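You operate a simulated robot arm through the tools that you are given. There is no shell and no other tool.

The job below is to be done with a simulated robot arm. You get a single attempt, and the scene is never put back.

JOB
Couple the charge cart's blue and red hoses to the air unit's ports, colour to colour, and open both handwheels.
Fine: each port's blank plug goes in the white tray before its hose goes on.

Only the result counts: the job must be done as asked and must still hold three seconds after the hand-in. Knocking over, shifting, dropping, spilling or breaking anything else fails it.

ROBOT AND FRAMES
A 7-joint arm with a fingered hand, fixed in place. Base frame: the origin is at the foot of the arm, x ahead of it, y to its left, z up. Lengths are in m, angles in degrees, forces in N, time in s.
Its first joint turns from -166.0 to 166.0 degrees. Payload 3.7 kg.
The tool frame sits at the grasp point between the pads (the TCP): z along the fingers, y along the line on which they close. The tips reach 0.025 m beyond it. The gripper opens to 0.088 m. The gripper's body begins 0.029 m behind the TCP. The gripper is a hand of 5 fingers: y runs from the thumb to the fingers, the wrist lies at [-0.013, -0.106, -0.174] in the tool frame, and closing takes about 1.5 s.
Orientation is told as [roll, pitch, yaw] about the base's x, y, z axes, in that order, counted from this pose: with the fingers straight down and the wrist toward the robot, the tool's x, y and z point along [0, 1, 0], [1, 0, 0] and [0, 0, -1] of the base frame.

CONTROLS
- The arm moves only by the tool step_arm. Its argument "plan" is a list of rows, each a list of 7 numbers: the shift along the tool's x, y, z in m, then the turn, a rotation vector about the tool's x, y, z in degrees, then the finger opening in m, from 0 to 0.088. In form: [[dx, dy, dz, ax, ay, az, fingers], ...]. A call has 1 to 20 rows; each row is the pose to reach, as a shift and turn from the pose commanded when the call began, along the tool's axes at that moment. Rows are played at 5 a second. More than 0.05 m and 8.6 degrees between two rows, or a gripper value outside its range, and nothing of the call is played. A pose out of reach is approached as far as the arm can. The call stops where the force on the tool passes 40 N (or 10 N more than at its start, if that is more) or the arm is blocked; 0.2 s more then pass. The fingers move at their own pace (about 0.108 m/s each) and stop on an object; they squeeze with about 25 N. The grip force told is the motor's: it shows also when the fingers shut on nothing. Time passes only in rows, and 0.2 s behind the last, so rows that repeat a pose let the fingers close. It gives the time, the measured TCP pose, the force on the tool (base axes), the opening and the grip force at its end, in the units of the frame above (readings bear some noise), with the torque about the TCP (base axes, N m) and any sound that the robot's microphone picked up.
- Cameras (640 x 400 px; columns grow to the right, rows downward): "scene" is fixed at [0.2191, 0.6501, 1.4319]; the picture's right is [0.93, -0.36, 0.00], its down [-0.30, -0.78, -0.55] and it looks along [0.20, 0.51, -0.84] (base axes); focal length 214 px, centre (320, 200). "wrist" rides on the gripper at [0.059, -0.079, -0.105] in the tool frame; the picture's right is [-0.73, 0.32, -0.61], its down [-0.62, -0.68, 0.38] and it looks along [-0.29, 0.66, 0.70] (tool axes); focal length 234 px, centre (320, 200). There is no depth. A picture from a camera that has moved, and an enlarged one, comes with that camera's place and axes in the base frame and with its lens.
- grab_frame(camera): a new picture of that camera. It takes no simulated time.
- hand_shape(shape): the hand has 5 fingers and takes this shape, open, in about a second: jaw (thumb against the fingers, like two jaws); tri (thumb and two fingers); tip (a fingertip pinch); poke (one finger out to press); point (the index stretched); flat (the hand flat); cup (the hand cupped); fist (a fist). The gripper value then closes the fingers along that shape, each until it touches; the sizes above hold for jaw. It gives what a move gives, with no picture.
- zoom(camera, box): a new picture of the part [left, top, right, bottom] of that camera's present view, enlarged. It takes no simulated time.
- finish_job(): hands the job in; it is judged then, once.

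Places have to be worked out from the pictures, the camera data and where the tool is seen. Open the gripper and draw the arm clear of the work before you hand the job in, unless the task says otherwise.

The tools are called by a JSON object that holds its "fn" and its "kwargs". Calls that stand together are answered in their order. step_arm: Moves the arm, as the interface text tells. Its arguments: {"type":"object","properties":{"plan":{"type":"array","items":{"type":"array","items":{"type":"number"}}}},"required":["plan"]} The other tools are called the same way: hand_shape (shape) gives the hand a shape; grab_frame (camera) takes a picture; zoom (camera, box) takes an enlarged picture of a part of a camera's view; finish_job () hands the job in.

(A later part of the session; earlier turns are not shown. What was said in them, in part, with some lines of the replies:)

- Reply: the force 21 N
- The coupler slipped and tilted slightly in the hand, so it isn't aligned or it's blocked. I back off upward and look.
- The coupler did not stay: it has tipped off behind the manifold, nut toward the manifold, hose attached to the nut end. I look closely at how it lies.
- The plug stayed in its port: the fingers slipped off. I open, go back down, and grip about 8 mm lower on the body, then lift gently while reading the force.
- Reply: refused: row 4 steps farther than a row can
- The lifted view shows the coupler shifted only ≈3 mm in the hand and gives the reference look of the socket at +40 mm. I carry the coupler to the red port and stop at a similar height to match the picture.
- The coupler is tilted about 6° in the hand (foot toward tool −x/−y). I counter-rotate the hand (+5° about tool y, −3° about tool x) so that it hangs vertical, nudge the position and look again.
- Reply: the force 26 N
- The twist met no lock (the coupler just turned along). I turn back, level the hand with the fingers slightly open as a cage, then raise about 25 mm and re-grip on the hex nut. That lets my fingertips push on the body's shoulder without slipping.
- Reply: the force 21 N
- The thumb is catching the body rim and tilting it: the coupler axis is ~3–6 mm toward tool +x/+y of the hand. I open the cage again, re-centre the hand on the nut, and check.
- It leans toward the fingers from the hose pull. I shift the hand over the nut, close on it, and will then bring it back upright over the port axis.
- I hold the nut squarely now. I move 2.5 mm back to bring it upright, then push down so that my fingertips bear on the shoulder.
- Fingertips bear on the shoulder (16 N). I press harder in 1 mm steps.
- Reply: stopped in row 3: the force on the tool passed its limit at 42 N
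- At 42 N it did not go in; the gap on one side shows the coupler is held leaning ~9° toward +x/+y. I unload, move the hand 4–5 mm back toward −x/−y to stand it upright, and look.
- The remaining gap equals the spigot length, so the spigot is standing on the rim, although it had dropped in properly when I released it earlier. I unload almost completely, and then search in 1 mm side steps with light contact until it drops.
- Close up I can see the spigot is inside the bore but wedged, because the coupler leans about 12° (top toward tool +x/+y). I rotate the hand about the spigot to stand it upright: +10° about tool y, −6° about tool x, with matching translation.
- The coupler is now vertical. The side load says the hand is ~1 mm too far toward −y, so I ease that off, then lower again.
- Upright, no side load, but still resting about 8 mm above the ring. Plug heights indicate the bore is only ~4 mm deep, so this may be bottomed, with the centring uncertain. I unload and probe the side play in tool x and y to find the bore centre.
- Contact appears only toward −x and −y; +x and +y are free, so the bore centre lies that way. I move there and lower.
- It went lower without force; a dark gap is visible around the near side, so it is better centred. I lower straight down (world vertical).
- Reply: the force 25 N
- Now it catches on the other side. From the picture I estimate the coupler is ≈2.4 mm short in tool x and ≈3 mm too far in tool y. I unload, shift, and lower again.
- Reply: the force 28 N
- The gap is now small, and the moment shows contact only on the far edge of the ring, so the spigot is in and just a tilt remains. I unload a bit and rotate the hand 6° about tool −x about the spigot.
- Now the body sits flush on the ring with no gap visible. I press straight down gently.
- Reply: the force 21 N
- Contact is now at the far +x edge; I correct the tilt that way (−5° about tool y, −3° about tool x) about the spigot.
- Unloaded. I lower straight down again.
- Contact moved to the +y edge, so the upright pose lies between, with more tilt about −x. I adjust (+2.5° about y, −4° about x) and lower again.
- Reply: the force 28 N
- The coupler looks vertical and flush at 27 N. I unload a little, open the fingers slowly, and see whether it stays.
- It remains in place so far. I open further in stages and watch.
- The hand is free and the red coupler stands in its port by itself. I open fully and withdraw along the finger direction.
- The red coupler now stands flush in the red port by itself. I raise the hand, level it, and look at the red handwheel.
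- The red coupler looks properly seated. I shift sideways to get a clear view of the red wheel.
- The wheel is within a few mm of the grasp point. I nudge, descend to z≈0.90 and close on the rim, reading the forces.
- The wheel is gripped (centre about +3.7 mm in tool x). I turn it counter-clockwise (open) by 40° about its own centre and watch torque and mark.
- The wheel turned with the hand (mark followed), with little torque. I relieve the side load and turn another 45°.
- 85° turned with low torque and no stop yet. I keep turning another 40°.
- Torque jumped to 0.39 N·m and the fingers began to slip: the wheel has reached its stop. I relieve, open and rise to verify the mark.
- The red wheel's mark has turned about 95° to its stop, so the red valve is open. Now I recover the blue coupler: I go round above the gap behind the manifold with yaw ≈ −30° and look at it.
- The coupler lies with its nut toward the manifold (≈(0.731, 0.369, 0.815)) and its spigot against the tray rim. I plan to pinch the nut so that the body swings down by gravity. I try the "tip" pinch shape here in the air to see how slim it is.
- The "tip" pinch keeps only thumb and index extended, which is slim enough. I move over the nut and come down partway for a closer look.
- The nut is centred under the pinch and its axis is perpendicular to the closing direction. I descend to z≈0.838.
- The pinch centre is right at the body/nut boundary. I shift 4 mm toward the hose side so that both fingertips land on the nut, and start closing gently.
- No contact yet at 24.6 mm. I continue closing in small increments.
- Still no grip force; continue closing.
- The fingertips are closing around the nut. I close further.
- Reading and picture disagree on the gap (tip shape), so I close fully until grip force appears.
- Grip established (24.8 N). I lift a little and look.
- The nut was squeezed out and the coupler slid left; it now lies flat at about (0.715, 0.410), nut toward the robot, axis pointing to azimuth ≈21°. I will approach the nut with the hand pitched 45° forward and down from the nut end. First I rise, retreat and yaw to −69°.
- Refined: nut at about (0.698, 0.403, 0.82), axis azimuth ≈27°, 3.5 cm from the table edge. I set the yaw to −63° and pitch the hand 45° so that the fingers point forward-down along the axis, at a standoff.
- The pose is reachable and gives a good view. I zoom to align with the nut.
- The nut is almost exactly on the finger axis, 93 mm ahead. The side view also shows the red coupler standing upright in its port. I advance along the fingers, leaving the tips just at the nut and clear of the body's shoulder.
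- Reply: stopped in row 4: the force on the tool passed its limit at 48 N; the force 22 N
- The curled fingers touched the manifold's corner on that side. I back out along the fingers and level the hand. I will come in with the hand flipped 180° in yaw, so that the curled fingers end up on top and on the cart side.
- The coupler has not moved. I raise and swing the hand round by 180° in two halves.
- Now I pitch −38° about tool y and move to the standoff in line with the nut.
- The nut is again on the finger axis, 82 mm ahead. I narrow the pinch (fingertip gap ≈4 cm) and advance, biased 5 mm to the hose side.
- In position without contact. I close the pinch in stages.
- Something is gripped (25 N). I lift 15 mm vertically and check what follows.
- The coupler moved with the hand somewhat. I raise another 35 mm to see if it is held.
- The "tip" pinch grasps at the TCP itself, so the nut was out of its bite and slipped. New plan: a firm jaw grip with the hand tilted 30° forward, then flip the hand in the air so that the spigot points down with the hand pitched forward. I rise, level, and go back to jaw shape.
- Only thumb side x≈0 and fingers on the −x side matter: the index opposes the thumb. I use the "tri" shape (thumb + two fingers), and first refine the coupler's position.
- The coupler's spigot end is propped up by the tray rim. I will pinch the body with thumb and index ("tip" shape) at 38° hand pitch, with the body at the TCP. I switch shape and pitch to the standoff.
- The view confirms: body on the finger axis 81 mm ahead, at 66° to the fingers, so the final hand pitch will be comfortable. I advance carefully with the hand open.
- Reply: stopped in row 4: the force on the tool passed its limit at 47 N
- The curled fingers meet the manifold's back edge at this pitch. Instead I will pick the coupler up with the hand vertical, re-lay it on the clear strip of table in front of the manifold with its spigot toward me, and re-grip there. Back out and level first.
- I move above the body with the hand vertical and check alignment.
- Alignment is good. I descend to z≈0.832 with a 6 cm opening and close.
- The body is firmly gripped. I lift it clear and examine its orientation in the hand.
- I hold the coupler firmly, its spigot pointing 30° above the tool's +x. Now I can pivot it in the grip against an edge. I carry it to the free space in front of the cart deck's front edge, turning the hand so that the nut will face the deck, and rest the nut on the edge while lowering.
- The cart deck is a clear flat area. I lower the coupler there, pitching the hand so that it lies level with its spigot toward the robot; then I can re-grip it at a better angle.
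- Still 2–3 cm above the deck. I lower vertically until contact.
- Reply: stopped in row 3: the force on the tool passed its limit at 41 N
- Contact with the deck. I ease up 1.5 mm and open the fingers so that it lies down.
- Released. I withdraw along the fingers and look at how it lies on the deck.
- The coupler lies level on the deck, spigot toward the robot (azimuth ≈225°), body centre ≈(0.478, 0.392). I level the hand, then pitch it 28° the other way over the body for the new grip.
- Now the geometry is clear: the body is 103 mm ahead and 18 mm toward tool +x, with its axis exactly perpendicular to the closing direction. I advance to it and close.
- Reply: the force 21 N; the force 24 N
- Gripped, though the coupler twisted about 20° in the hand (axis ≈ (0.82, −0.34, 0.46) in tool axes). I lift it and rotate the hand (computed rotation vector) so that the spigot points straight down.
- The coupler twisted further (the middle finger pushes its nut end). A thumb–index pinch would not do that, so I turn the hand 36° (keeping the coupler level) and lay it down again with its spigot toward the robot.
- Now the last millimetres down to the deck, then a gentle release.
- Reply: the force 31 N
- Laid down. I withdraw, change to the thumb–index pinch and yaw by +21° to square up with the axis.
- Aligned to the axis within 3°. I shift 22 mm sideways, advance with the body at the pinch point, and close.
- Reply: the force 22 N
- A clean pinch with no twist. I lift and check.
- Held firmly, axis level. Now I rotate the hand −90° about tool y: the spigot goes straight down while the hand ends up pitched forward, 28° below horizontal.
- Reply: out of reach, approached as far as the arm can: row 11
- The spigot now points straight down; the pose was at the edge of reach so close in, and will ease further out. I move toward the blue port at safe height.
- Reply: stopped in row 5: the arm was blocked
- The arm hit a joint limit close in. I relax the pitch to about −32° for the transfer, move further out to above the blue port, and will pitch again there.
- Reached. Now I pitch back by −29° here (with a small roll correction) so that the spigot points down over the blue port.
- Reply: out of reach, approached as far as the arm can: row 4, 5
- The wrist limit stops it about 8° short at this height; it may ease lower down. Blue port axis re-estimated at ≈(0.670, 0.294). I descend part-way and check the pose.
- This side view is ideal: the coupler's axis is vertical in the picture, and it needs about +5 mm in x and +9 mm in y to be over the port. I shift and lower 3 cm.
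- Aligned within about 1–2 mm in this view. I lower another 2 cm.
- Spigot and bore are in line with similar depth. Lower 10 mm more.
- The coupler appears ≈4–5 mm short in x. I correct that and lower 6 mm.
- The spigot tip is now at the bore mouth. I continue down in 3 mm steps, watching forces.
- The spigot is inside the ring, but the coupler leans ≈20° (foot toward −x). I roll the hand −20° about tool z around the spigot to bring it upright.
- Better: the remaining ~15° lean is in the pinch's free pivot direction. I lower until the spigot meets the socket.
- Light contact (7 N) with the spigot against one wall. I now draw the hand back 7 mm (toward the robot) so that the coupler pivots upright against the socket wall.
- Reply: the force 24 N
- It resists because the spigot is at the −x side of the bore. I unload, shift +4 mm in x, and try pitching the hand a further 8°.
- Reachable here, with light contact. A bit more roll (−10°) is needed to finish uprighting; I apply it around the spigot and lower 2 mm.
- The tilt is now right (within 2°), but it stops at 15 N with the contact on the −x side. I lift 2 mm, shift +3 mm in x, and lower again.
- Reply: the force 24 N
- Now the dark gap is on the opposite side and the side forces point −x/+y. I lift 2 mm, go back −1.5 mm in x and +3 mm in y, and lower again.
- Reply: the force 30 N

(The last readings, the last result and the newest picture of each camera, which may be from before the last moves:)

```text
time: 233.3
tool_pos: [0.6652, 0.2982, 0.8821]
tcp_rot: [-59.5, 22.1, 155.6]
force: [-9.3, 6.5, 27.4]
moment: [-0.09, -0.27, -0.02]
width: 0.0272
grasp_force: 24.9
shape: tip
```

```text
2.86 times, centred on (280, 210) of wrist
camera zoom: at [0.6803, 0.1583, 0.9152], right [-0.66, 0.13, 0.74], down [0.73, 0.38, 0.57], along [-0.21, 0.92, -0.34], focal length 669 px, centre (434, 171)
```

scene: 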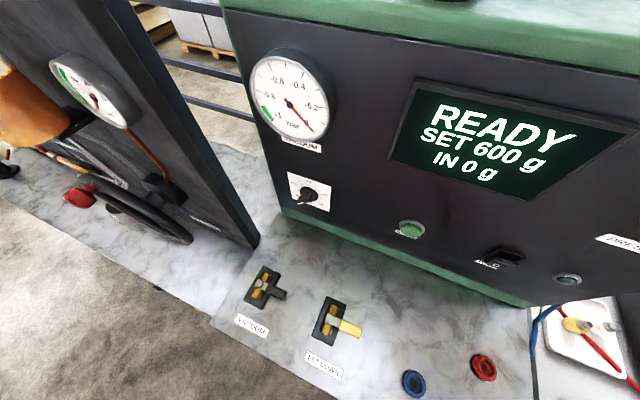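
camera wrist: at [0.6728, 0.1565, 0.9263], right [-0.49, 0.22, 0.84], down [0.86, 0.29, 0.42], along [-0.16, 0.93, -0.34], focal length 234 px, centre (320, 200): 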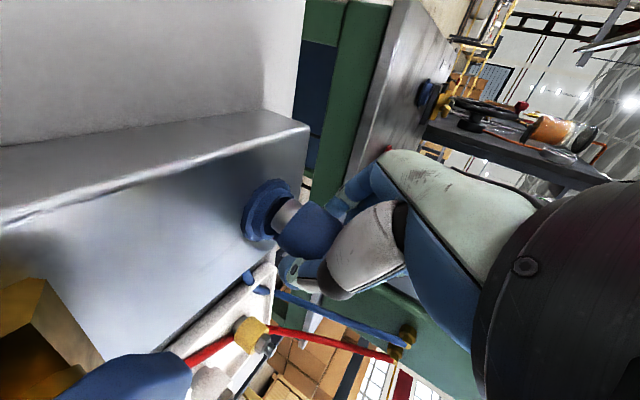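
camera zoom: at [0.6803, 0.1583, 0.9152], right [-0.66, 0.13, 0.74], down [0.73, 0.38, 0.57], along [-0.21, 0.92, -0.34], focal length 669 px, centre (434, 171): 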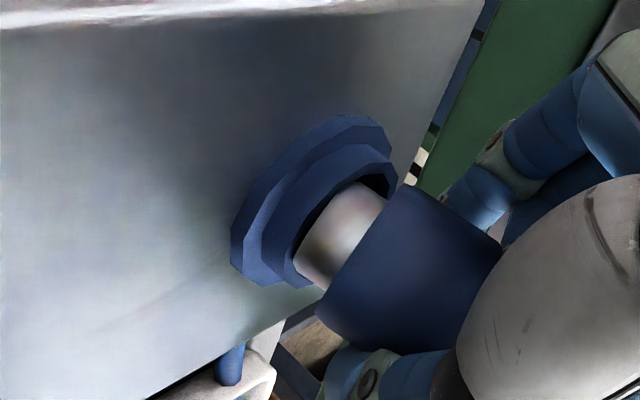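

The contact point is on the +x rim. I lift 3 mm, move −3 mm in x and +1.5 mm in y, and lower again.

{"fn": "step_arm", "kwargs": {"plan": [[-0.0024, -0.0011, -0.0014, 0, 0, 0, 0.0], [-0.0036, 0.002, -0.0019, 0, 0, 0, 0.0], [-0.002, 0.0027, -0.001, 0, 0, 0, 0.0], [-0.0004, 0.0035, 0.0, 0, 0, 0, 0.0], [0.0004, 0.0039, 0.0005, 0, 0, 0, 0.0]]}}

{"fn": "zoom", "kwargs": {"camera": "wrist", "box": [200, 140, 360, 280]}}

```text
time: 234.5
tool_pos: [0.6626, 0.3001, 0.8804]
tcp_rot: [-59.4, 22.1, 155.5]
force: [-0.3, 4.9, 15.2]
moment: [-0.06, -0.36, 0.03]
width: 0.0273
grasp_force: 24.8
shape: tip
```

```text
2.86 times, centred on (280, 210) of wrist
camera zoom: at [0.6776, 0.1599, 0.9129], right [-0.65, 0.13, 0.74], down [0.73, 0.38, 0.57], along [-0.21, 0.92, -0.34], focal length 669 px, centre (434, 171)
```

zoom: 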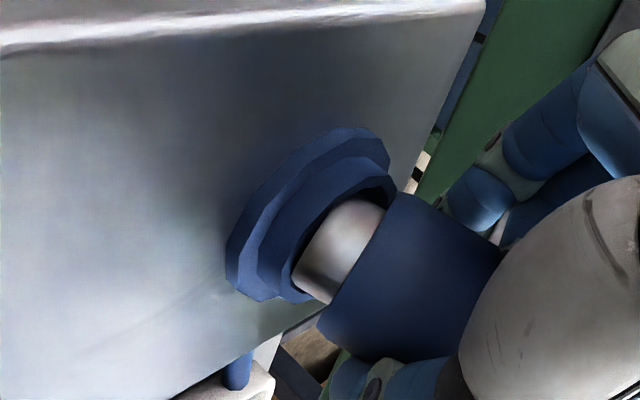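

In this view the spigot is ≈5 mm toward +x of the bore centre. I lift 3 mm, move −4 mm in x (−1 in y), and lower gently.

{"fn": "step_arm", "kwargs": {"plan": [[-0.0024, -0.0011, -0.0014, 0, 0, 0, 0.0], [-0.0022, 0.0004, -0.0028, 0, 0, 0, 0.0], [-0.0021, 0.0019, -0.0042, 0, 0, 0, 0.0], [-0.0005, 0.0026, -0.0033, 0, 0, 0, 0.0], [0.0003, 0.003, -0.0028, 0, 0, 0, 0.0]]}}

{"fn": "zoom", "kwargs": {"camera": "wrist", "box": [200, 140, 360, 280]}}

```text
time: 235.7
tool_pos: [0.6593, 0.2993, 0.8799]
tcp_rot: [-59.3, 21.9, 155.4]
force: [12.0, 7.9, 10.6]
moment: [0.17, -0.31, 0.2]
width: 0.0276
grasp_force: 25.4
shape: tip
```

```text
2.86 times, centred on (280, 210) of wrist
camera zoom: at [0.6741, 0.1586, 0.9125], right [-0.65, 0.13, 0.75], down [0.73, 0.38, 0.57], along [-0.21, 0.92, -0.34], focal length 669 px, centre (434, 171)
```

zoom: 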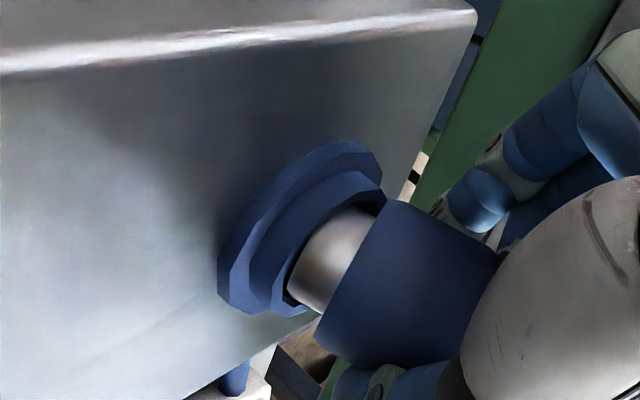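

Now there is a side load without the rim contact, so the spigot is inside the bore. I relax 2 mm toward +x/+y and press down.

{"fn": "step_arm", "kwargs": {"plan": [[-0.0007, -0.0011, 0.0022, 0, 0, 0, 0.0], [0.0009, -0.0003, 0.0031, 0, 0, 0, 0.0], [0.0025, 0.0005, 0.004, 0, 0, 0, 0.0]]}}

{"fn": "zoom", "kwargs": {"camera": "wrist", "box": [200, 140, 360, 280]}}

```text
time: 236.5
tool_pos: [0.6593, 0.3005, 0.8772]
tcp_rot: [-59.4, 21.9, 155.4]
force: [4.6, 6.5, 26.0]
moment: [0.2, -0.23, 0.03]
width: 0.0287
grasp_force: 25.1
shape: tip
```

```text
2.86 times, centred on (280, 210) of wrist
camera zoom: at [0.6748, 0.16, 0.9099], right [-0.66, 0.13, 0.74], down [0.73, 0.38, 0.57], along [-0.21, 0.92, -0.34], focal length 669 px, centre (434, 171)
```

zoom: 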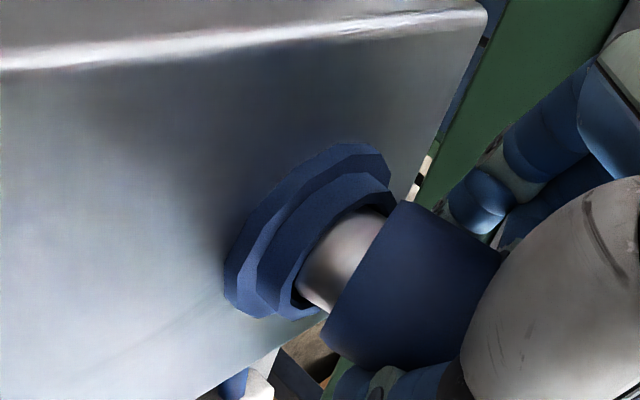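

There is a residual 6° tilt in this view. I unload slightly, roll +6° about the spigot, and press again.

{"fn": "step_arm", "kwargs": {"plan": [[-0.0012, -0.0006, -0.0007, 0, 0, 0, 0.0], [-0.001, -0.0019, -0.0007, 0, 0, 3, 0.0], [-0.0008, -0.0032, -0.0007, 0, 0, 6, 0.0], [0.0008, -0.0025, 0.0002, 0, 0, 6, 0.0], [0.0016, -0.0021, 0.0007, 0, 0, 6, 0.0]]}}

{"fn": "zoom", "kwargs": {"camera": "wrist", "box": [200, 140, 360, 280]}}

```text
time: 237.8
tool_pos: [0.6617, 0.3006, 0.879]
tcp_rot: [-60.9, 16.8, 152.1]
force: [-2.5, 9.7, 15.5]
moment: [0.06, -0.19, 0.11]
width: 0.0281
grasp_force: 25.2
shape: tip
stopped in row 5: the force on the tool passed its limit at 41 N (the readings are from after the stop); the commanded pose is now the measured one
```

```text
2.86 times, centred on (280, 210) of wrist
camera zoom: at [0.6724, 0.1587, 0.9014], right [-0.59, 0.11, 0.8], down [0.78, 0.31, 0.54], along [-0.19, 0.94, -0.27], focal length 669 px, centre (434, 171)
```

zoom: 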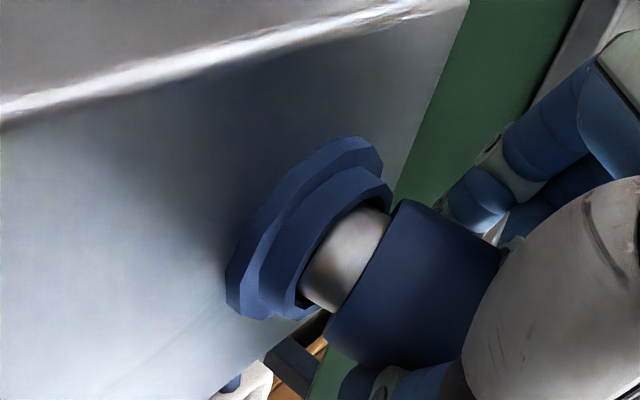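

The side force (+y) and the falling contact height each time I moved +y show it still needs to go further +y. I lift 2 mm, move +4 mm in y, and lower.

{"fn": "step_arm", "kwargs": {"plan": [[-0.0017, -0.0006, -0.0009, 0, 0, 0, 0.0], [-0.0039, 0.0012, 0.0019, 0, 0, 0, 0.0], [-0.0022, 0.0018, 0.0028, 0, 0, 0, 0.0], [-0.0006, 0.0024, 0.0037, 0, 0, 0, 0.0]]}}

{"fn": "zoom", "kwargs": {"camera": "wrist", "box": [200, 140, 360, 280]}}

```text
time: 238.8
tool_pos: [0.6616, 0.3045, 0.8763]
tcp_rot: [-60.9, 16.8, 152.2]
force: [2.9, -4.3, 36.8]
moment: [0.09, -0.16, -0.08]
width: 0.0298
grasp_force: 24.7
shape: tip
```

```text
2.86 times, centred on (280, 210) of wrist
camera zoom: at [0.6721, 0.1618, 0.8998], right [-0.59, 0.11, 0.8], down [0.78, 0.31, 0.54], along [-0.18, 0.94, -0.27], focal length 669 px, centre (434, 171)
```

zoom: 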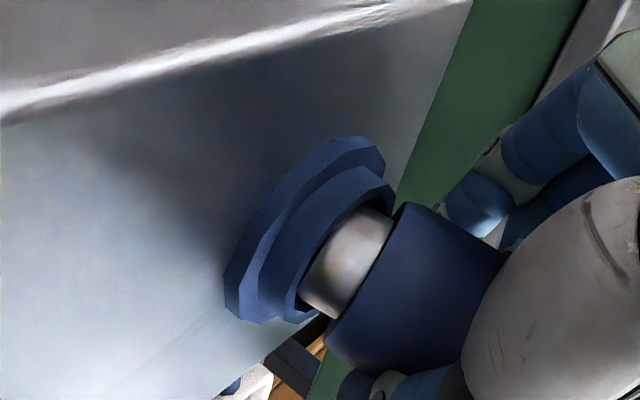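

The contact is now centred (no side load, 37 N vertical). I unload to a few newtons and open the pinch slightly to see whether it settles and stands.

{"fn": "step_arm", "kwargs": {"plan": [[-0.0012, -0.0004, -0.0007, 0, 0, 0, 0.0], [-0.0021, -0.0007, -0.0012, 0, 0, 0, 0.0]]}}

{"fn": "step_arm", "kwargs": {"plan": [[0, 0, 0, 0, 0, 0, 0.031], [0, 0, 0, 0, 0, 0, 0.033], [0, 0, 0, 0, 0, 0, 0.035], [0, 0, 0, 0, 0, 0, 0.037], [0, 0, 0, 0, 0, 0, 0.037]]}}

{"fn": "zoom", "kwargs": {"camera": "wrist", "box": [200, 140, 360, 280]}}

```text
time: 239.3
tool_pos: [0.6622, 0.3033, 0.8774]
tcp_rot: [-60.5, 16.7, 152.3]
force: [5.0, -2.3, 21.6]
moment: [0.11, -0.23, -0.05]
width: 0.0298
grasp_force: 24.9
shape: tip
```

```text
time: 240.6
tool_pos: [0.6615, 0.3046, 0.8783]
tcp_rot: [-60.6, 16.9, 152.3]
force: [-3.4, 0.1, 10.3]
moment: [-0.01, 0.01, 0.0]
width: 0.0381
grasp_force: 0.1
shape: tip
```

```text
2.86 times, centred on (280, 210) of wrist
camera zoom: at [0.6717, 0.1619, 0.9012], right [-0.59, 0.12, 0.8], down [0.78, 0.31, 0.54], along [-0.19, 0.94, -0.27], focal length 669 px, centre (434, 171)
```

zoom: 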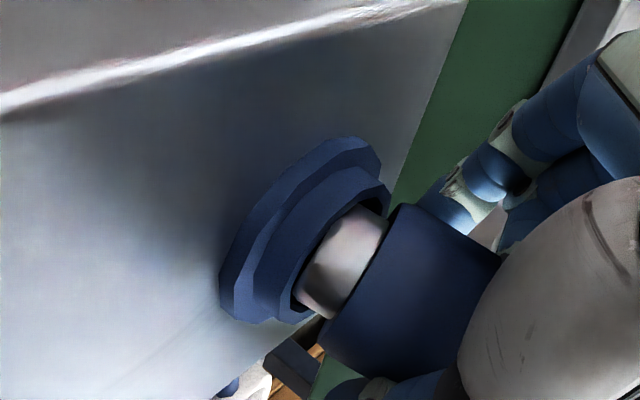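

The remaining upward force with no grip suggests my lower fingertip is resting on the flange. I raise the open pinch 5 mm and see what the coupler does.

{"fn": "step_arm", "kwargs": {"plan": [[-0.0017, -0.0006, -0.0009, 0, 0, 0, 0.037], [-0.0042, -0.0014, -0.0023, 0, 0, 0, 0.037]]}}

{"fn": "zoom", "kwargs": {"camera": "wrist", "box": [200, 140, 360, 280]}}

```text
time: 241.2
tool_pos: [0.6616, 0.3043, 0.8822]
tcp_rot: [-60.5, 16.7, 152.3]
force: [0.5, -0.9, -0.8]
moment: [0.02, -0.03, -0.02]
width: 0.0375
grasp_force: 0.1
shape: tip
```

```text
2.86 times, centred on (280, 210) of wrist
camera zoom: at [0.6721, 0.1619, 0.9053], right [-0.59, 0.12, 0.8], down [0.79, 0.31, 0.54], along [-0.19, 0.94, -0.28], focal length 669 px, centre (434, 171)
```

zoom: 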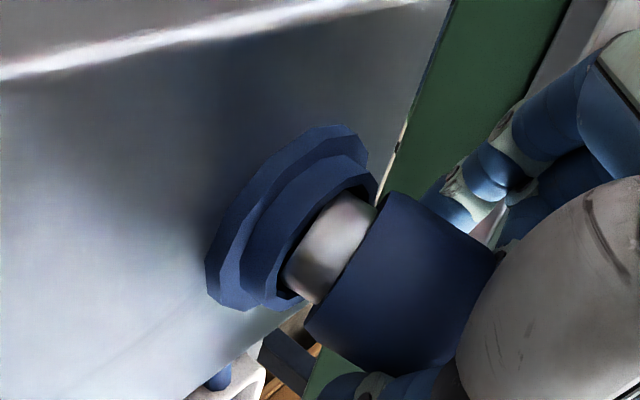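

The coupler stands on the port by itself with my fingers open around it. I open wider and check that it stays.

{"fn": "step_arm", "kwargs": {"plan": [[0, 0, 0, 0, 0, 0, 0.045], [0, 0, 0, 0, 0, 0, 0.055], [0, 0, 0, 0, 0, 0, 0.065], [0, 0, 0, 0, 0, 0, 0.065]]}}

{"fn": "zoom", "kwargs": {"camera": "wrist", "box": [200, 140, 360, 280]}}

```text
time: 242.2
tool_pos: [0.6615, 0.3048, 0.8824]
tcp_rot: [-60.6, 16.9, 152.2]
force: [0.1, 0.1, -0.3]
moment: [-0.02, -0.02, 0.02]
width: 0.0649
grasp_force: 0.0
shape: tip
```

```text
2.86 times, centred on (280, 210) of wrist
camera zoom: at [0.672, 0.1621, 0.9056], right [-0.59, 0.12, 0.8], down [0.78, 0.31, 0.54], along [-0.19, 0.94, -0.27], focal length 669 px, centre (434, 171)
```

zoom: 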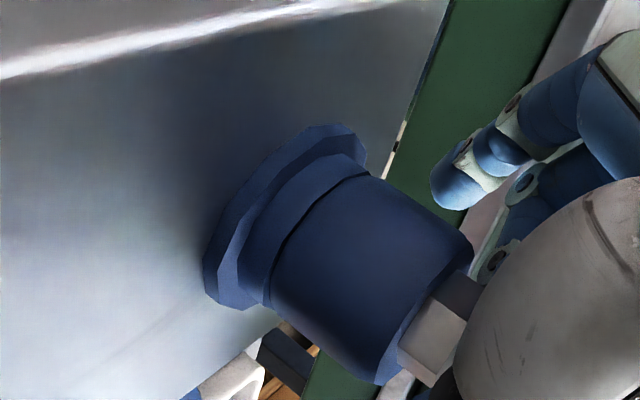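

The coupler has dropped fully home: the body is flush on the blue port ring. I withdraw carefully straight back along the fingers.

{"fn": "step_arm", "kwargs": {"plan": [[0, 0, -0.01, 0, 0, 0, 0.07], [0, 0, -0.02, 0, 0, 0, 0.075], [0, 0, -0.035, 0, 0, 0, 0.08], [0, 0, -0.055, 0, 0, 0, 0.0875], [0, 0, -0.08, 0, 0, 0, 0.0875]]}}

{"fn": "grab_frame", "kwargs": {"camera": "wrist"}}

{"fn": "zoom", "kwargs": {"camera": "wrist", "box": [160, 140, 340, 300]}}

```text
time: 243.3
tool_pos: [0.6196, 0.247, 0.9192]
tcp_rot: [-60.7, 16.8, 152.4]
force: [0.8, 0.5, 0.4]
moment: [0.01, 0.04, -0.02]
width: 0.0869
grasp_force: 0.0
shape: tip
```

```text
taken
camera wrist: at [0.6301, 0.1052, 0.9429], right [-0.59, 0.12, 0.8], down [0.78, 0.31, 0.54], along [-0.19, 0.94, -0.28], focal length 234 px, centre (320, 200)
```

wrist: 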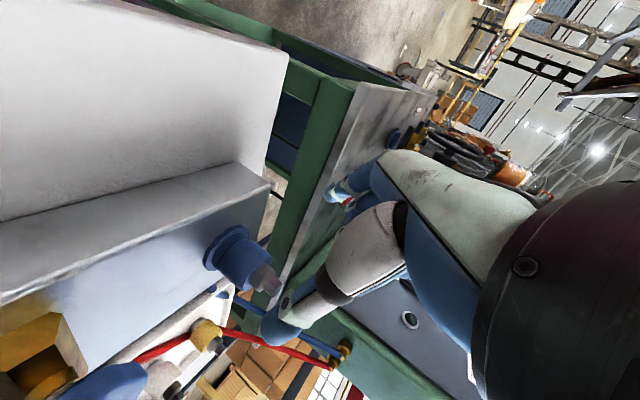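

```text
2.50 times, centred on (250, 220) of wrist
camera zoom: at [0.6301, 0.1052, 0.9429], right [-0.59, 0.12, 0.8], down [0.78, 0.31, 0.54], along [-0.19, 0.94, -0.28], focal length 585 px, centre (495, 150)
```

zoom: 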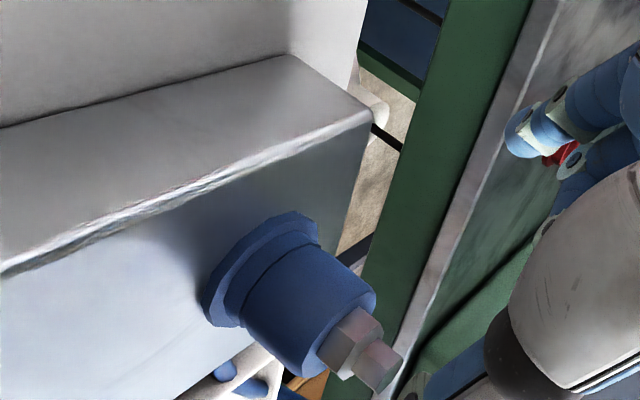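

Blue coupler seated upright and flush. Now I rise and level the hand to go for the blue handwheel.

{"fn": "step_arm", "kwargs": {"plan": [[-0.033, -0.0116, -0.0186, 0, 0, 0, 0.0875], [-0.067, -0.0231, -0.0372, 0, 0, 0, 0.0875], [-0.0837, -0.0289, -0.0466, -1.8, 7.6, 1.35, 0.0875], [-0.0837, -0.0289, -0.0466, -3.5, 15.2, 2.7, 0.0875], [-0.0837, -0.0289, -0.0466, -5.3, 22.8, 4.05, 0.0875], [-0.0837, -0.0289, -0.0466, -7.05, 30.35, 5.4, 0.0875], [-0.0837, -0.0289, -0.0466, -8.8, 37.9, 6.75, 0.0875], [-0.0837, -0.0289, -0.0466, -10.6, 45.5, 8.1, 0.0875], [-0.0837, -0.0289, -0.0466, -12.3, 53.1, 9.45, 0.0875], [-0.0837, -0.0289, -0.0466, -14.1, 60.7, 10.8, 0.0875]]}}

{"fn": "hand_shape", "kwargs": {"shape": "jaw"}}

{"fn": "grab_frame", "kwargs": {"camera": "wrist"}}

```text
time: 245.6
tool_pos: [0.62, 0.2481, 1.0201]
tcp_rot: [0.3, -0.1, 150.1]
force: [0.0, 0.3, 0.2]
moment: [0.02, 0.04, 0.02]
width: 0.087
grasp_force: 0.1
shape: tip
```

```text
time: 246.4
tool_pos: [0.6197, 0.2484, 1.0202]
tcp_rot: [0.2, 0.0, 150.2]
force: [-0.1, 0.0, -0.3]
moment: [-0.02, 0.0, -0.02]
width: 0.0876
grasp_force: 0.1
shape: jaw
```

```text
taken
camera wrist: at [0.6589, 0.1574, 1.1246], right [0.08, 0.79, 0.6], down [0.9, 0.2, -0.39], along [-0.43, 0.58, -0.7], focal length 234 px, centre (320, 200)
```

wrist: 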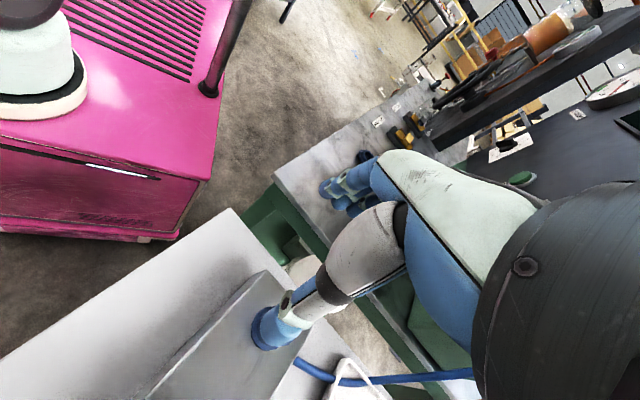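

Level. I swing the yaw back to 0° while moving above the blue wheel.

{"fn": "step_arm", "kwargs": {"plan": [[-0.002, -0.0067, -0.01, 0, 0, 7.9, 0.0875], [-0.004, -0.0135, -0.01, 0, 0, 15.8, 0.08], [-0.006, -0.0202, -0.01, 0, 0, 23.7, 0.07], [-0.008, -0.027, -0.01, 0, 0, 31.6, 0.06], [-0.01, -0.0337, -0.01, 0, 0, 39.5, 0.06], [-0.0121, -0.0405, -0.01, 0, 0, 47.4, 0.06], [-0.0141, -0.0472, -0.01, 0, 0, 55.3, 0.06], [-0.0161, -0.0539, -0.01, 0, 0, 63.2, 0.06], [-0.0181, -0.0607, -0.01, 0, 0, 71.1, 0.06], [-0.0201, -0.0674, -0.01, 0, 0, 79, 0.06], [-0.0221, -0.0742, -0.01, 0, 0, 86.9, 0.06], [-0.0241, -0.0809, -0.01, 0, 0, 94.8, 0.06], [-0.0261, -0.0877, -0.01, 0, 0, 102.7, 0.06], [-0.0281, -0.0944, -0.01, 0, 0, 110.6, 0.06], [-0.0302, -0.1011, -0.01, 0, 0, 118.5, 0.06], [-0.0322, -0.1079, -0.005, 0, 0, 126.4, 0.06], [-0.0342, -0.1146, 0.0, 0, 0, 134.3, 0.06], [-0.0362, -0.1214, 0.01, 0, 0, 142.2, 0.06], [-0.0382, -0.1281, 0.02, 0, 0, 150.1, 0.06]]}}

{"fn": "grab_frame", "kwargs": {"camera": "wrist"}}

{"fn": "zoom", "kwargs": {"camera": "wrist", "box": [60, 160, 340, 320]}}

```text
time: 250.4
tool_pos: [0.7505, 0.2162, 0.9998]
tcp_rot: [-0.2, 0.0, -0.2]
force: [0.1, -0.3, 0.0]
moment: [0.0, 0.01, 0.03]
width: 0.0603
grasp_force: 0.0
shape: jaw
```

```text
taken
camera wrist: at [0.6714, 0.2748, 1.1054], right [0.32, -0.73, 0.61], down [-0.68, -0.62, -0.38], along [0.65, -0.29, -0.7], focal length 234 px, centre (320, 200)
```

wrist: 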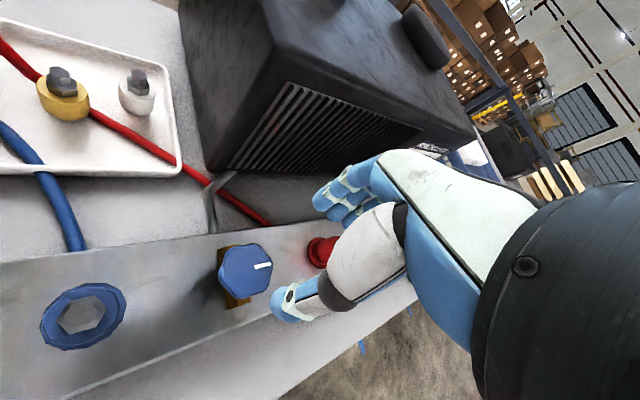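

```text
2.29 times, centred on (200, 240) of wrist
camera zoom: at [0.6714, 0.2748, 1.1054], right [0.32, -0.73, 0.61], down [-0.68, -0.62, -0.38], along [0.65, -0.29, -0.7], focal length 535 px, centre (594, 109)
```

zoom: 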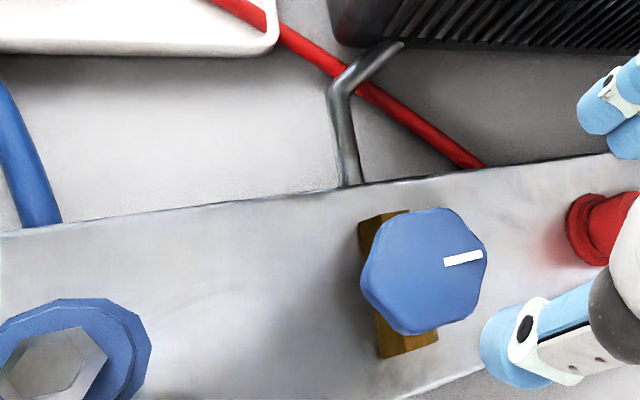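

The mark position mirrors the red one before. I apply the learned offset (+5.5 mm tool x), descend to z≈0.90 and close on the blue wheel.

{"fn": "step_arm", "kwargs": {"plan": [[0.0055, 0, 0.03, 0, 0, 0, 0.06], [0.0055, 0, 0.06, 0, 0, 0, 0.06], [0.0055, 0, 0.085, 0, 0, 0, 0.06], [0.0055, 0, 0.099, 0, 0, 0, 0.06]]}}

{"fn": "step_arm", "kwargs": {"plan": [[0, 0, 0, 0, 0, 0, 0.05], [0, 0, 0, 0, 0, 0, 0.04], [0, 0, 0, 0, 0, 0, 0.03], [0, 0, 0, 0, 0, 0, 0.015], [0, 0, 0, 0, 0, 0, 0.0], [0, 0, 0, 0, 0, 0, 0.0]]}}

{"fn": "zoom", "kwargs": {"camera": "wrist", "box": [230, 180, 350, 300]}}

```text
time: 251.4
tool_pos: [0.7498, 0.2223, 0.901]
tcp_rot: [-0.3, 0.2, 0.0]
force: [-1.1, -0.6, -0.5]
moment: [-0.01, 0.0, -0.01]
width: 0.0604
grasp_force: 0.1
shape: jaw
```

```text
time: 252.8
tool_pos: [0.7502, 0.2225, 0.9009]
tcp_rot: [-0.2, 0.1, 0.0]
force: [-2.5, -1.5, -2.5]
moment: [-0.06, 0.1, 0.02]
width: 0.0412
grasp_force: 25.0
shape: jaw
```

```text
3.33 times, centred on (290, 240) of wrist
camera zoom: at [0.6707, 0.2811, 1.0065], right [0.33, -0.72, 0.61], down [-0.68, -0.63, -0.38], along [0.65, -0.29, -0.7], focal length 781 px, centre (420, 67)
```

zoom: 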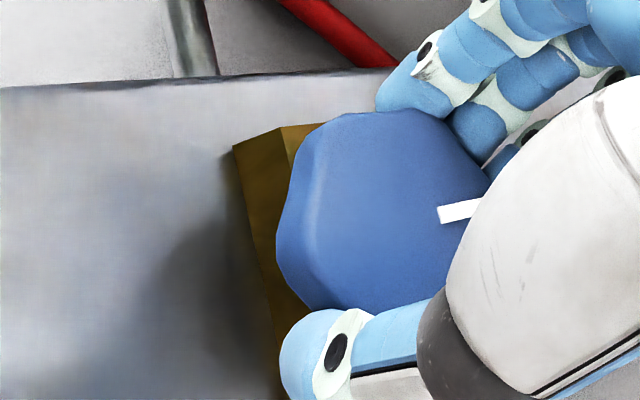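

Well centred (41 mm across). I turn counter-clockwise by 45°.

{"fn": "step_arm", "kwargs": {"plan": [[0, 0, 0, 0, 0, -8, 0.0], [0, 0.0002, 0, 0, 0, -16, 0.0], [0, 0.0003, 0, 0, 0, -24, 0.0], [0, 0.0005, 0, 0, 0, -32, 0.0], [0, 0.0006, 0, 0, 0, -40, 0.0], [0, 0.0007, 0, 0, 0, -46, 0.0]]}}

{"fn": "step_arm", "kwargs": {"plan": [[0, 0, 0, 0, 0, -8, 0.0], [0, 0.0002, 0, 0, 0, -16, 0.0], [0, 0.0003, 0, 0, 0, -24, 0.0], [0, 0.0005, 0, 0, 0, -32, 0.0], [0, 0.0006, 0, 0, 0, -40, 0.0]]}}

{"fn": "zoom", "kwargs": {"camera": "wrist", "box": [230, 180, 350, 300]}}

```text
time: 254.2
tool_pos: [0.7503, 0.2229, 0.9013]
tcp_rot: [0.0, 0.2, 46.1]
force: [-9.4, -9.4, -0.5]
moment: [-0.22, 0.19, -0.09]
width: 0.0407
grasp_force: 25.0
shape: jaw
```

```text
time: 255.4
tool_pos: [0.7507, 0.2221, 0.9019]
tcp_rot: [0.1, 0.1, 86.1]
force: [-5.4, -9.8, 3.5]
moment: [-0.29, 0.14, -0.05]
width: 0.0409
grasp_force: 25.2
shape: jaw
```

```text
3.33 times, centred on (290, 240) of wrist
camera zoom: at [0.6869, 0.1476, 1.0062], right [0.75, 0.27, 0.61], down [0.58, -0.72, -0.38], along [0.33, 0.63, -0.7], focal length 781 px, centre (420, 67)
```

zoom: 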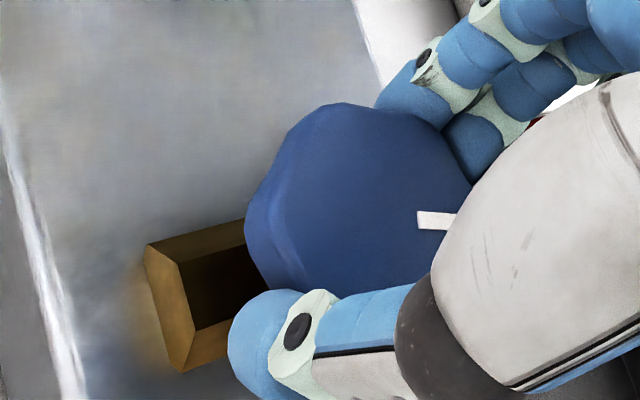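

About 86° done. I relieve the side load and continue to the stop.

{"fn": "step_arm", "kwargs": {"plan": [[0, -0.0012, 0, 0, 0, -5, 0.0], [0, -0.0012, 0, 0, 0, -12, 0.0], [0, -0.0012, 0, 0, 0, -19, 0.0], [0, -0.0012, 0, 0, 0, -26, 0.0]]}}

{"fn": "zoom", "kwargs": {"camera": "wrist", "box": [230, 180, 350, 300]}}

```text
time: 256.4
tool_pos: [0.7514, 0.2216, 0.9002]
tcp_rot: [0.3, 0.0, 112.0]
force: [1.7, -3.4, 3.9]
moment: [-0.04, 0.01, -0.33]
width: 0.0403
grasp_force: 24.8
shape: jaw
```

```text
3.33 times, centred on (290, 240) of wrist
camera zoom: at [0.7264, 0.1261, 1.006], right [0.55, 0.57, 0.6], down [0.83, -0.4, -0.38], along [0.02, 0.72, -0.7], focal length 781 px, centre (420, 67)
```

zoom: 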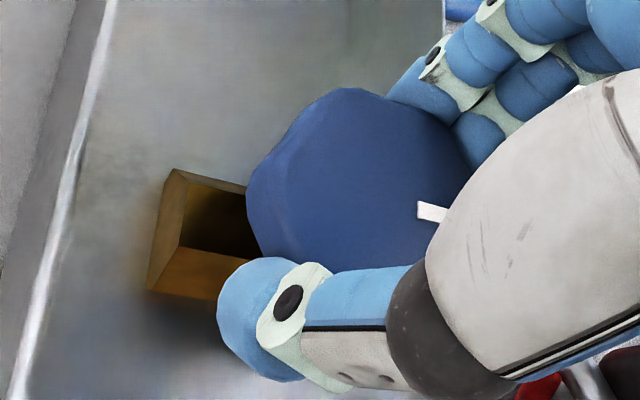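

Torque 0.33 N·m, so the stop is reached. I relieve, open and rise.

{"fn": "step_arm", "kwargs": {"plan": [[0, 0, 0, 0, 0, 5, 0.0], [0, 0, 0, 0, 0, 5, 0.03], [0, 0, 0, 0, 0, 5, 0.05], [0, 0, 0, 0, 0, 5, 0.062], [0, 0, 0, 0, 0, 5, 0.062], [0, 0, -0.02, 0, 0, 5, 0.062], [0, 0, -0.06, 0, 0, 5, 0.062], [0, 0, -0.1, 0, 0, 5, 0.062]]}}

{"fn": "grab_frame", "kwargs": {"camera": "wrist"}}

{"fn": "zoom", "kwargs": {"camera": "wrist", "box": [160, 120, 340, 300]}}

```text
time: 258.2
tool_pos: [0.7483, 0.2217, 0.9996]
tcp_rot: [0.3, 0.1, 107.0]
force: [0.0, -0.2, 0.0]
moment: [-0.02, -0.01, -0.04]
width: 0.0616
grasp_force: 0.0
shape: jaw
```

```text
taken
camera wrist: at [0.7167, 0.1295, 1.1054], right [0.6, 0.52, 0.6], down [0.79, -0.47, -0.38], along [0.08, 0.71, -0.7], focal length 234 px, centre (320, 200)
```

wrist: 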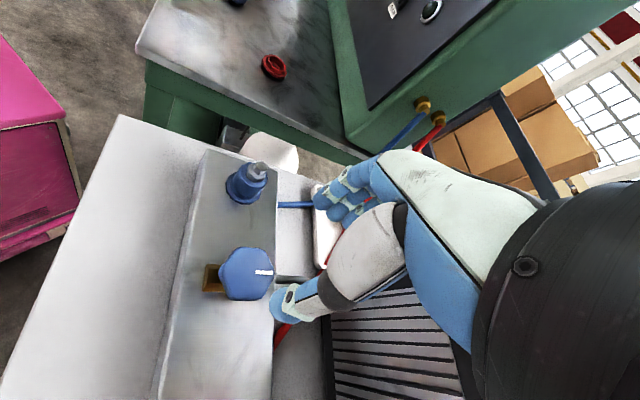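

```text
2.22 times, centred on (250, 210) of wrist
camera zoom: at [0.7167, 0.1295, 1.1054], right [0.6, 0.52, 0.6], down [0.79, -0.47, -0.38], along [0.08, 0.71, -0.7], focal length 520 px, centre (476, 178)
```

zoom: 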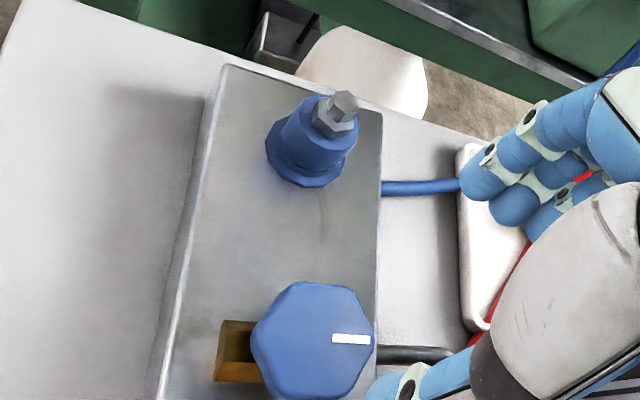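

Both wheels are at their open stops and the blue coupler is upright and flush. I move along for the same close view of the red coupler.

{"fn": "step_arm", "kwargs": {"plan": [[-0.002, -0.03, -0.02, 0, 0, 0, 0.062], [0.0, -0.065, -0.02, 0, 0, 0, 0.062], [0.002, -0.1, -0.02, 0, 0, 0, 0.062], [0.004, -0.14, -0.02, 0, 0, 0, 0.062]]}}

{"fn": "grab_frame", "kwargs": {"camera": "wrist"}}

{"fn": "zoom", "kwargs": {"camera": "wrist", "box": [140, 100, 340, 260]}}

```text
time: 259.2
tool_pos: [0.7876, 0.088, 1.0208]
tcp_rot: [0.2, 0.1, 107.1]
force: [-0.4, 0.9, 0.3]
moment: [-0.01, 0.0, -0.02]
width: 0.0618
grasp_force: 0.1
shape: jaw
```

```text
taken
camera wrist: at [0.7547, -0.0048, 1.1264], right [0.6, 0.52, 0.6], down [0.8, -0.47, -0.38], along [0.08, 0.71, -0.7], focal length 234 px, centre (320, 200)
```

wrist: 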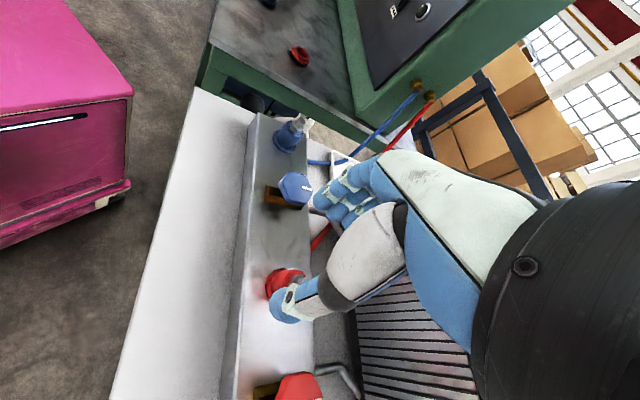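

```text
2.50 times, centred on (240, 180) of wrist
camera zoom: at [0.7547, -0.0048, 1.1264], right [0.6, 0.52, 0.6], down [0.8, -0.47, -0.38], along [0.08, 0.71, -0.7], focal length 585 px, centre (520, 250)
```

zoom: 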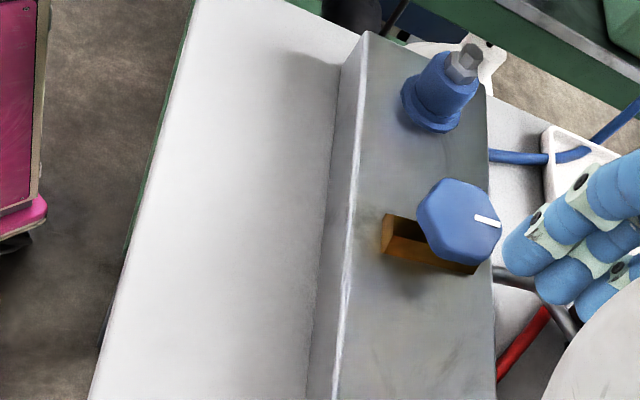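

I shift further so that the red coupler is clear of the fingers in view.

{"fn": "step_arm", "kwargs": {"plan": [[-0.037, -0.0228, 0.005, 0, 0, 0, 0.062], [-0.074, -0.0456, 0.01, 0, 0, 0, 0.062], [-0.111, -0.0684, 0.02, 0, 0, 0, 0.062], [-0.111, -0.0684, 0.02, 0, 0, 0, 0.062]]}}

{"fn": "zoom", "kwargs": {"camera": "wrist", "box": [160, 120, 340, 300]}}

{"fn": "zoom", "kwargs": {"camera": "wrist", "box": [210, 140, 290, 220]}}

```text
time: 260.2
tool_pos: [0.9142, 0.0527, 1.0019]
tcp_rot: [0.1, 0.1, 107.0]
force: [-0.7, 0.1, -0.4]
moment: [0.01, -0.03, -0.01]
width: 0.0621
grasp_force: 0.1
shape: jaw
```

```text
2.22 times, centred on (250, 210) of wrist
camera zoom: at [0.8809, -0.0402, 1.1065], right [0.6, 0.52, 0.6], down [0.79, -0.47, -0.38], along [0.08, 0.71, -0.7], focal length 520 px, centre (476, 178)
```

zoom: 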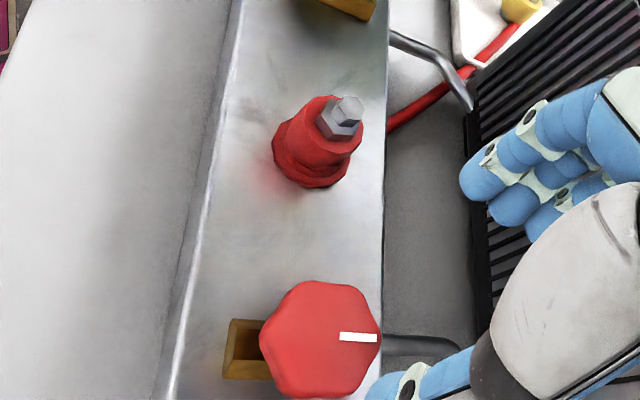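

```text
5.00 times, centred on (250, 180) of wrist
camera zoom: at [0.8809, -0.0402, 1.1065], right [0.6, 0.52, 0.6], down [0.79, -0.47, -0.38], along [0.08, 0.71, -0.7], focal length 1171 px, centre (670, 300)
```

zoom: 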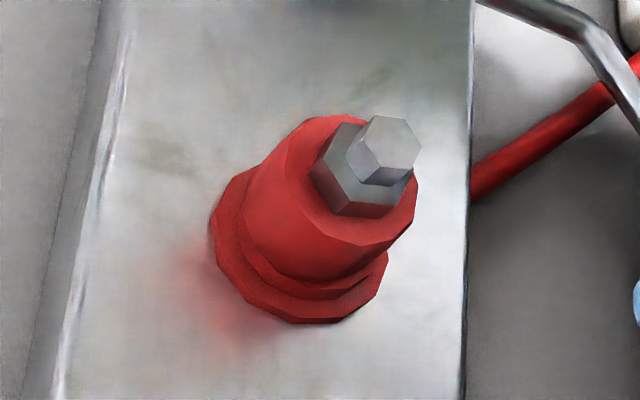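

Red and blue sit identically on their ports (same tip height and orientation), both marks are turned to open, and both plugs are in the tray. I open the hand fully, rise and draw the arm clear.

{"fn": "step_arm", "kwargs": {"plan": [[0, 0, -0.04, 0, 0, 0, 0.0875], [0, 0, -0.08, 0, 0, 0, 0.0875], [0, 0, -0.12, 0, 0, 7, 0.0875], [0.03, -0.03, -0.15, 0, 0, 14, 0.0875], [0.06, -0.05, -0.15, 0, 0, 21, 0.0875], [0.1, -0.07, -0.15, 0, 0, 28, 0.0875], [0.14, -0.09, -0.15, 0, 0, 35, 0.0875], [0.18, -0.1, -0.15, 0, 0, 42, 0.0875], [0.22, -0.1, -0.15, 0, 0, 49, 0.0875], [0.26, -0.1, -0.15, 0, 0, 56, 0.0875], [0.3, -0.1, -0.15, 0, 0, 63, 0.0875], [0.33, -0.1, -0.15, 0, 0, 70, 0.0875], [0.36, -0.1, -0.15, 0, 0, 77, 0.0875], [0.38, -0.1, -0.15, 0, 0, 84, 0.0875], [0.4, -0.1, -0.15, 0, 0, 91, 0.0875], [0.4, -0.1, -0.15, 0, 0, 99, 0.0875], [0.4, -0.1, -0.15, 0, 0, 107, 0.0875]]}}

{"fn": "grab_frame", "kwargs": {"camera": "wrist"}}

{"fn": "zoom", "kwargs": {"camera": "wrist", "box": [100, 60, 380, 260]}}

{"fn": "grab_frame", "kwargs": {"camera": "scene"}}

```text
refused: row 4 steps farther than a row can; nothing moved
```

```text
taken
camera wrist: at [0.8809, -0.0402, 1.1065], right [0.6, 0.52, 0.6], down [0.79, -0.47, -0.38], along [0.08, 0.71, -0.7], focal length 234 px, centre (320, 200)
```

wrist: 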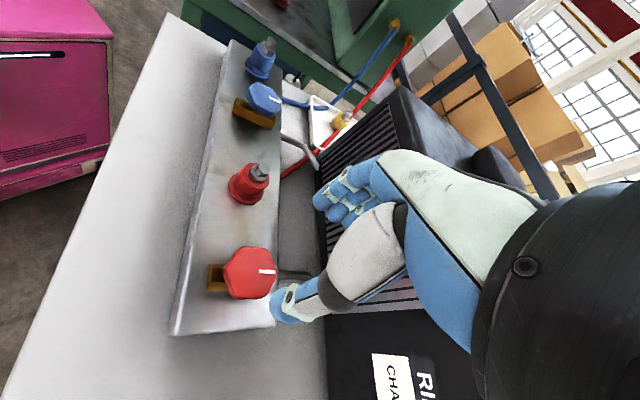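

```text
2.00 times, centred on (240, 160) of wrist
camera zoom: at [0.8809, -0.0402, 1.1065], right [0.6, 0.52, 0.6], down [0.79, -0.47, -0.38], along [0.08, 0.71, -0.7], focal length 468 px, centre (480, 280)
```

zoom: 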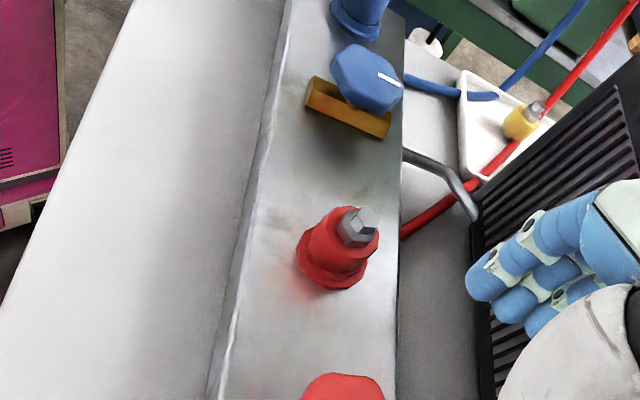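

```text
taken
```

scene: 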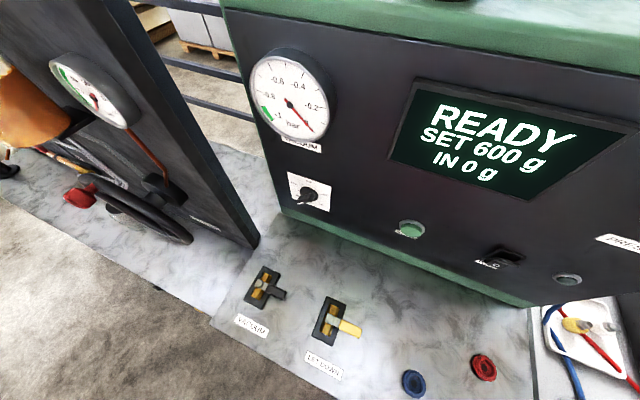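

A step was too long; I repeat the retreat with shorter ones.

{"fn": "step_arm", "kwargs": {"plan": [[0, 0, -0.04, 0, 0, 0, 0.0875], [0, 0, -0.08, 0, 0, 0, 0.0875], [0, 0, -0.12, 0, 0, 7, 0.0875], [0.02, -0.01, -0.14, 0, 0, 14, 0.0875], [0.05, -0.02, -0.15, 0, 0, 21, 0.0875], [0.085, -0.03, -0.15, 0, 0, 28, 0.0875], [0.12, -0.04, -0.15, 0, 0, 35, 0.0875], [0.155, -0.05, -0.15, 0, 0, 42, 0.0875], [0.19, -0.06, -0.15, 0, 0, 49, 0.0875], [0.225, -0.06, -0.15, 0, 0, 56, 0.0875], [0.26, -0.06, -0.15, 0, 0, 63, 0.0875], [0.295, -0.06, -0.15, 0, 0, 70, 0.0875], [0.33, -0.06, -0.15, 0, 0, 77, 0.0875], [0.36, -0.06, -0.15, 0, 0, 84, 0.0875], [0.38, -0.06, -0.15, 0, 0, 91, 0.0875], [0.38, -0.06, -0.15, 0, 0, 99, 0.0875], [0.38, -0.06, -0.15, 0, 0, 107, 0.0875]]}}

{"fn": "grab_frame", "kwargs": {"camera": "wrist"}}

{"fn": "zoom", "kwargs": {"camera": "wrist", "box": [60, 20, 380, 220]}}

```text
time: 263.9
tool_pos: [0.5684, -0.113, 1.1509]
tcp_rot: [-0.1, 0.2, -0.1]
force: [-0.5, -0.2, -0.4]
moment: [0.0, 0.02, 0.01]
width: 0.0873
grasp_force: 0.0
shape: jaw
```

```text
taken
camera wrist: at [0.4901, -0.0555, 1.2573], right [0.32, -0.72, 0.61], down [-0.68, -0.62, -0.38], along [0.65, -0.29, -0.7], focal length 234 px, centre (320, 200)
```

wrist: 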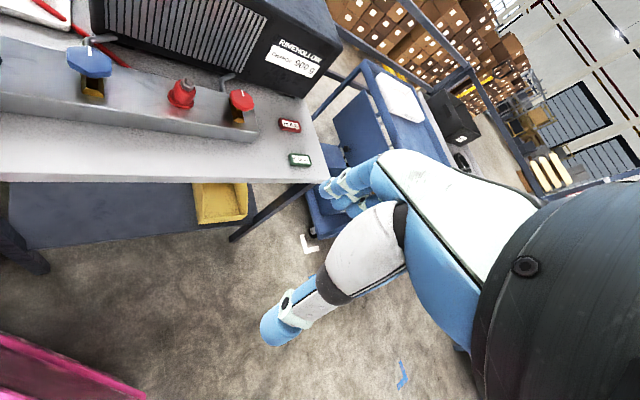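

```text
2.00 times, centred on (220, 120) of wrist
camera zoom: at [0.4901, -0.0555, 1.2573], right [0.32, -0.72, 0.61], down [-0.68, -0.62, -0.38], along [0.65, -0.29, -0.7], focal length 468 px, centre (520, 360)
```

zoom: 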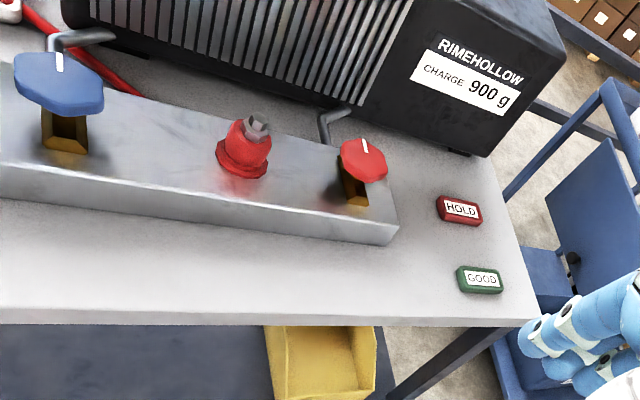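

The arm is clear. One last overall look at the blue side and the tray before handing in.

{"fn": "step_arm", "kwargs": {"plan": [[0.045, 0, 0, 0, 0, 0, 0.0875], [0.09, 0, 0, 0, 0, 0, 0.0875], [0.135, 0, 0, 0, 0, 0, 0.0875], [0.18, -0.02, 0, 0, 0, 0, 0.0875], [0.225, -0.03, 0, 0, 0, 0, 0.0875], [0.26, -0.03, 0, 0, 0, 0, 0.0875], [0.26, -0.03, 0, 0, 0, 0, 0.0875]]}}

{"fn": "grab_frame", "kwargs": {"camera": "wrist"}}

{"fn": "zoom", "kwargs": {"camera": "wrist", "box": [80, 20, 360, 220]}}

```text
time: 265.4
tool_pos: [0.5371, 0.1464, 1.1525]
tcp_rot: [-0.2, 0.2, 0.0]
force: [-0.1, -0.2, -0.1]
moment: [-0.02, 0.02, -0.01]
width: 0.0873
grasp_force: 0.0
shape: jaw
```

```text
taken
camera wrist: at [0.459, 0.205, 1.2578], right [0.33, -0.72, 0.61], down [-0.68, -0.63, -0.38], along [0.66, -0.29, -0.7], focal length 234 px, centre (320, 200)
```

wrist: 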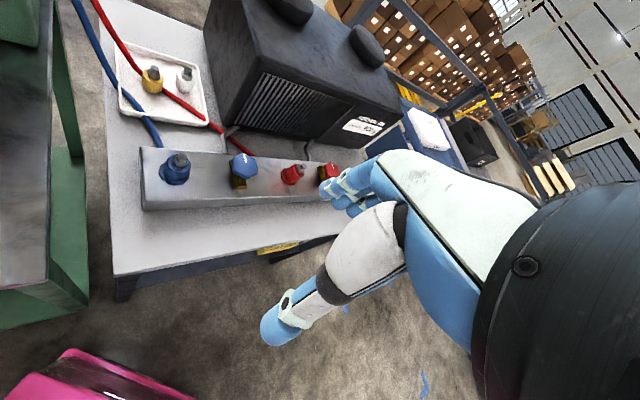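

```text
2.00 times, centred on (220, 120) of wrist
camera zoom: at [0.459, 0.205, 1.2578], right [0.33, -0.72, 0.61], down [-0.68, -0.63, -0.38], along [0.66, -0.29, -0.7], focal length 468 px, centre (520, 360)
```

zoom: 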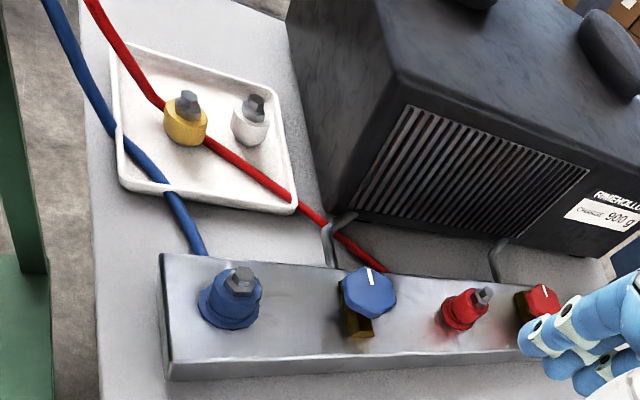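

Both hoses are coupled colour to colour, both wheels have been turned to their open stops, both blank plugs stand in the white tray, and the arm is clear with the hand open. I hand the job in.

{"fn": "finish_job", "kwargs": {}}

```text
The job is handed in.
```

The job is handed in. Both hoses are on their matching ports, both handwheels are open, and both blank plugs are in the white tray, but the blue coupler was dropped on the way.

- **Plugs:** the yellow plug (blue port) and the white plug (red port) each went into the tray before that port's hose was first tried on. Both were standing there in the last picture.
- **Hoses:** each coupler stands upright in its own port. I felt and heard no click or latch on either one, so I judged them coupled from how they sit. The red one stayed put for more than two minutes after I let go of it.
- **Handwheels:** I turned both counter-clockwise to a firm stop, a little over a quarter turn each.

**Dropped coupler:** on my first try, the blue coupler tipped off its port and fell behind the manifold, ending up against the tray's front rim. I picked it up and laid it on the cart's deck twice to get a better grip before seating it. In the pictures the tray and the other items look where they were, but a strict reading of the no-dropping rule could count that against the job.

**Contacts:** the hand hit the manifold edge twice, at about 48 N each time, and pressed against the cart deck while I was working. I saw nothing move or break.
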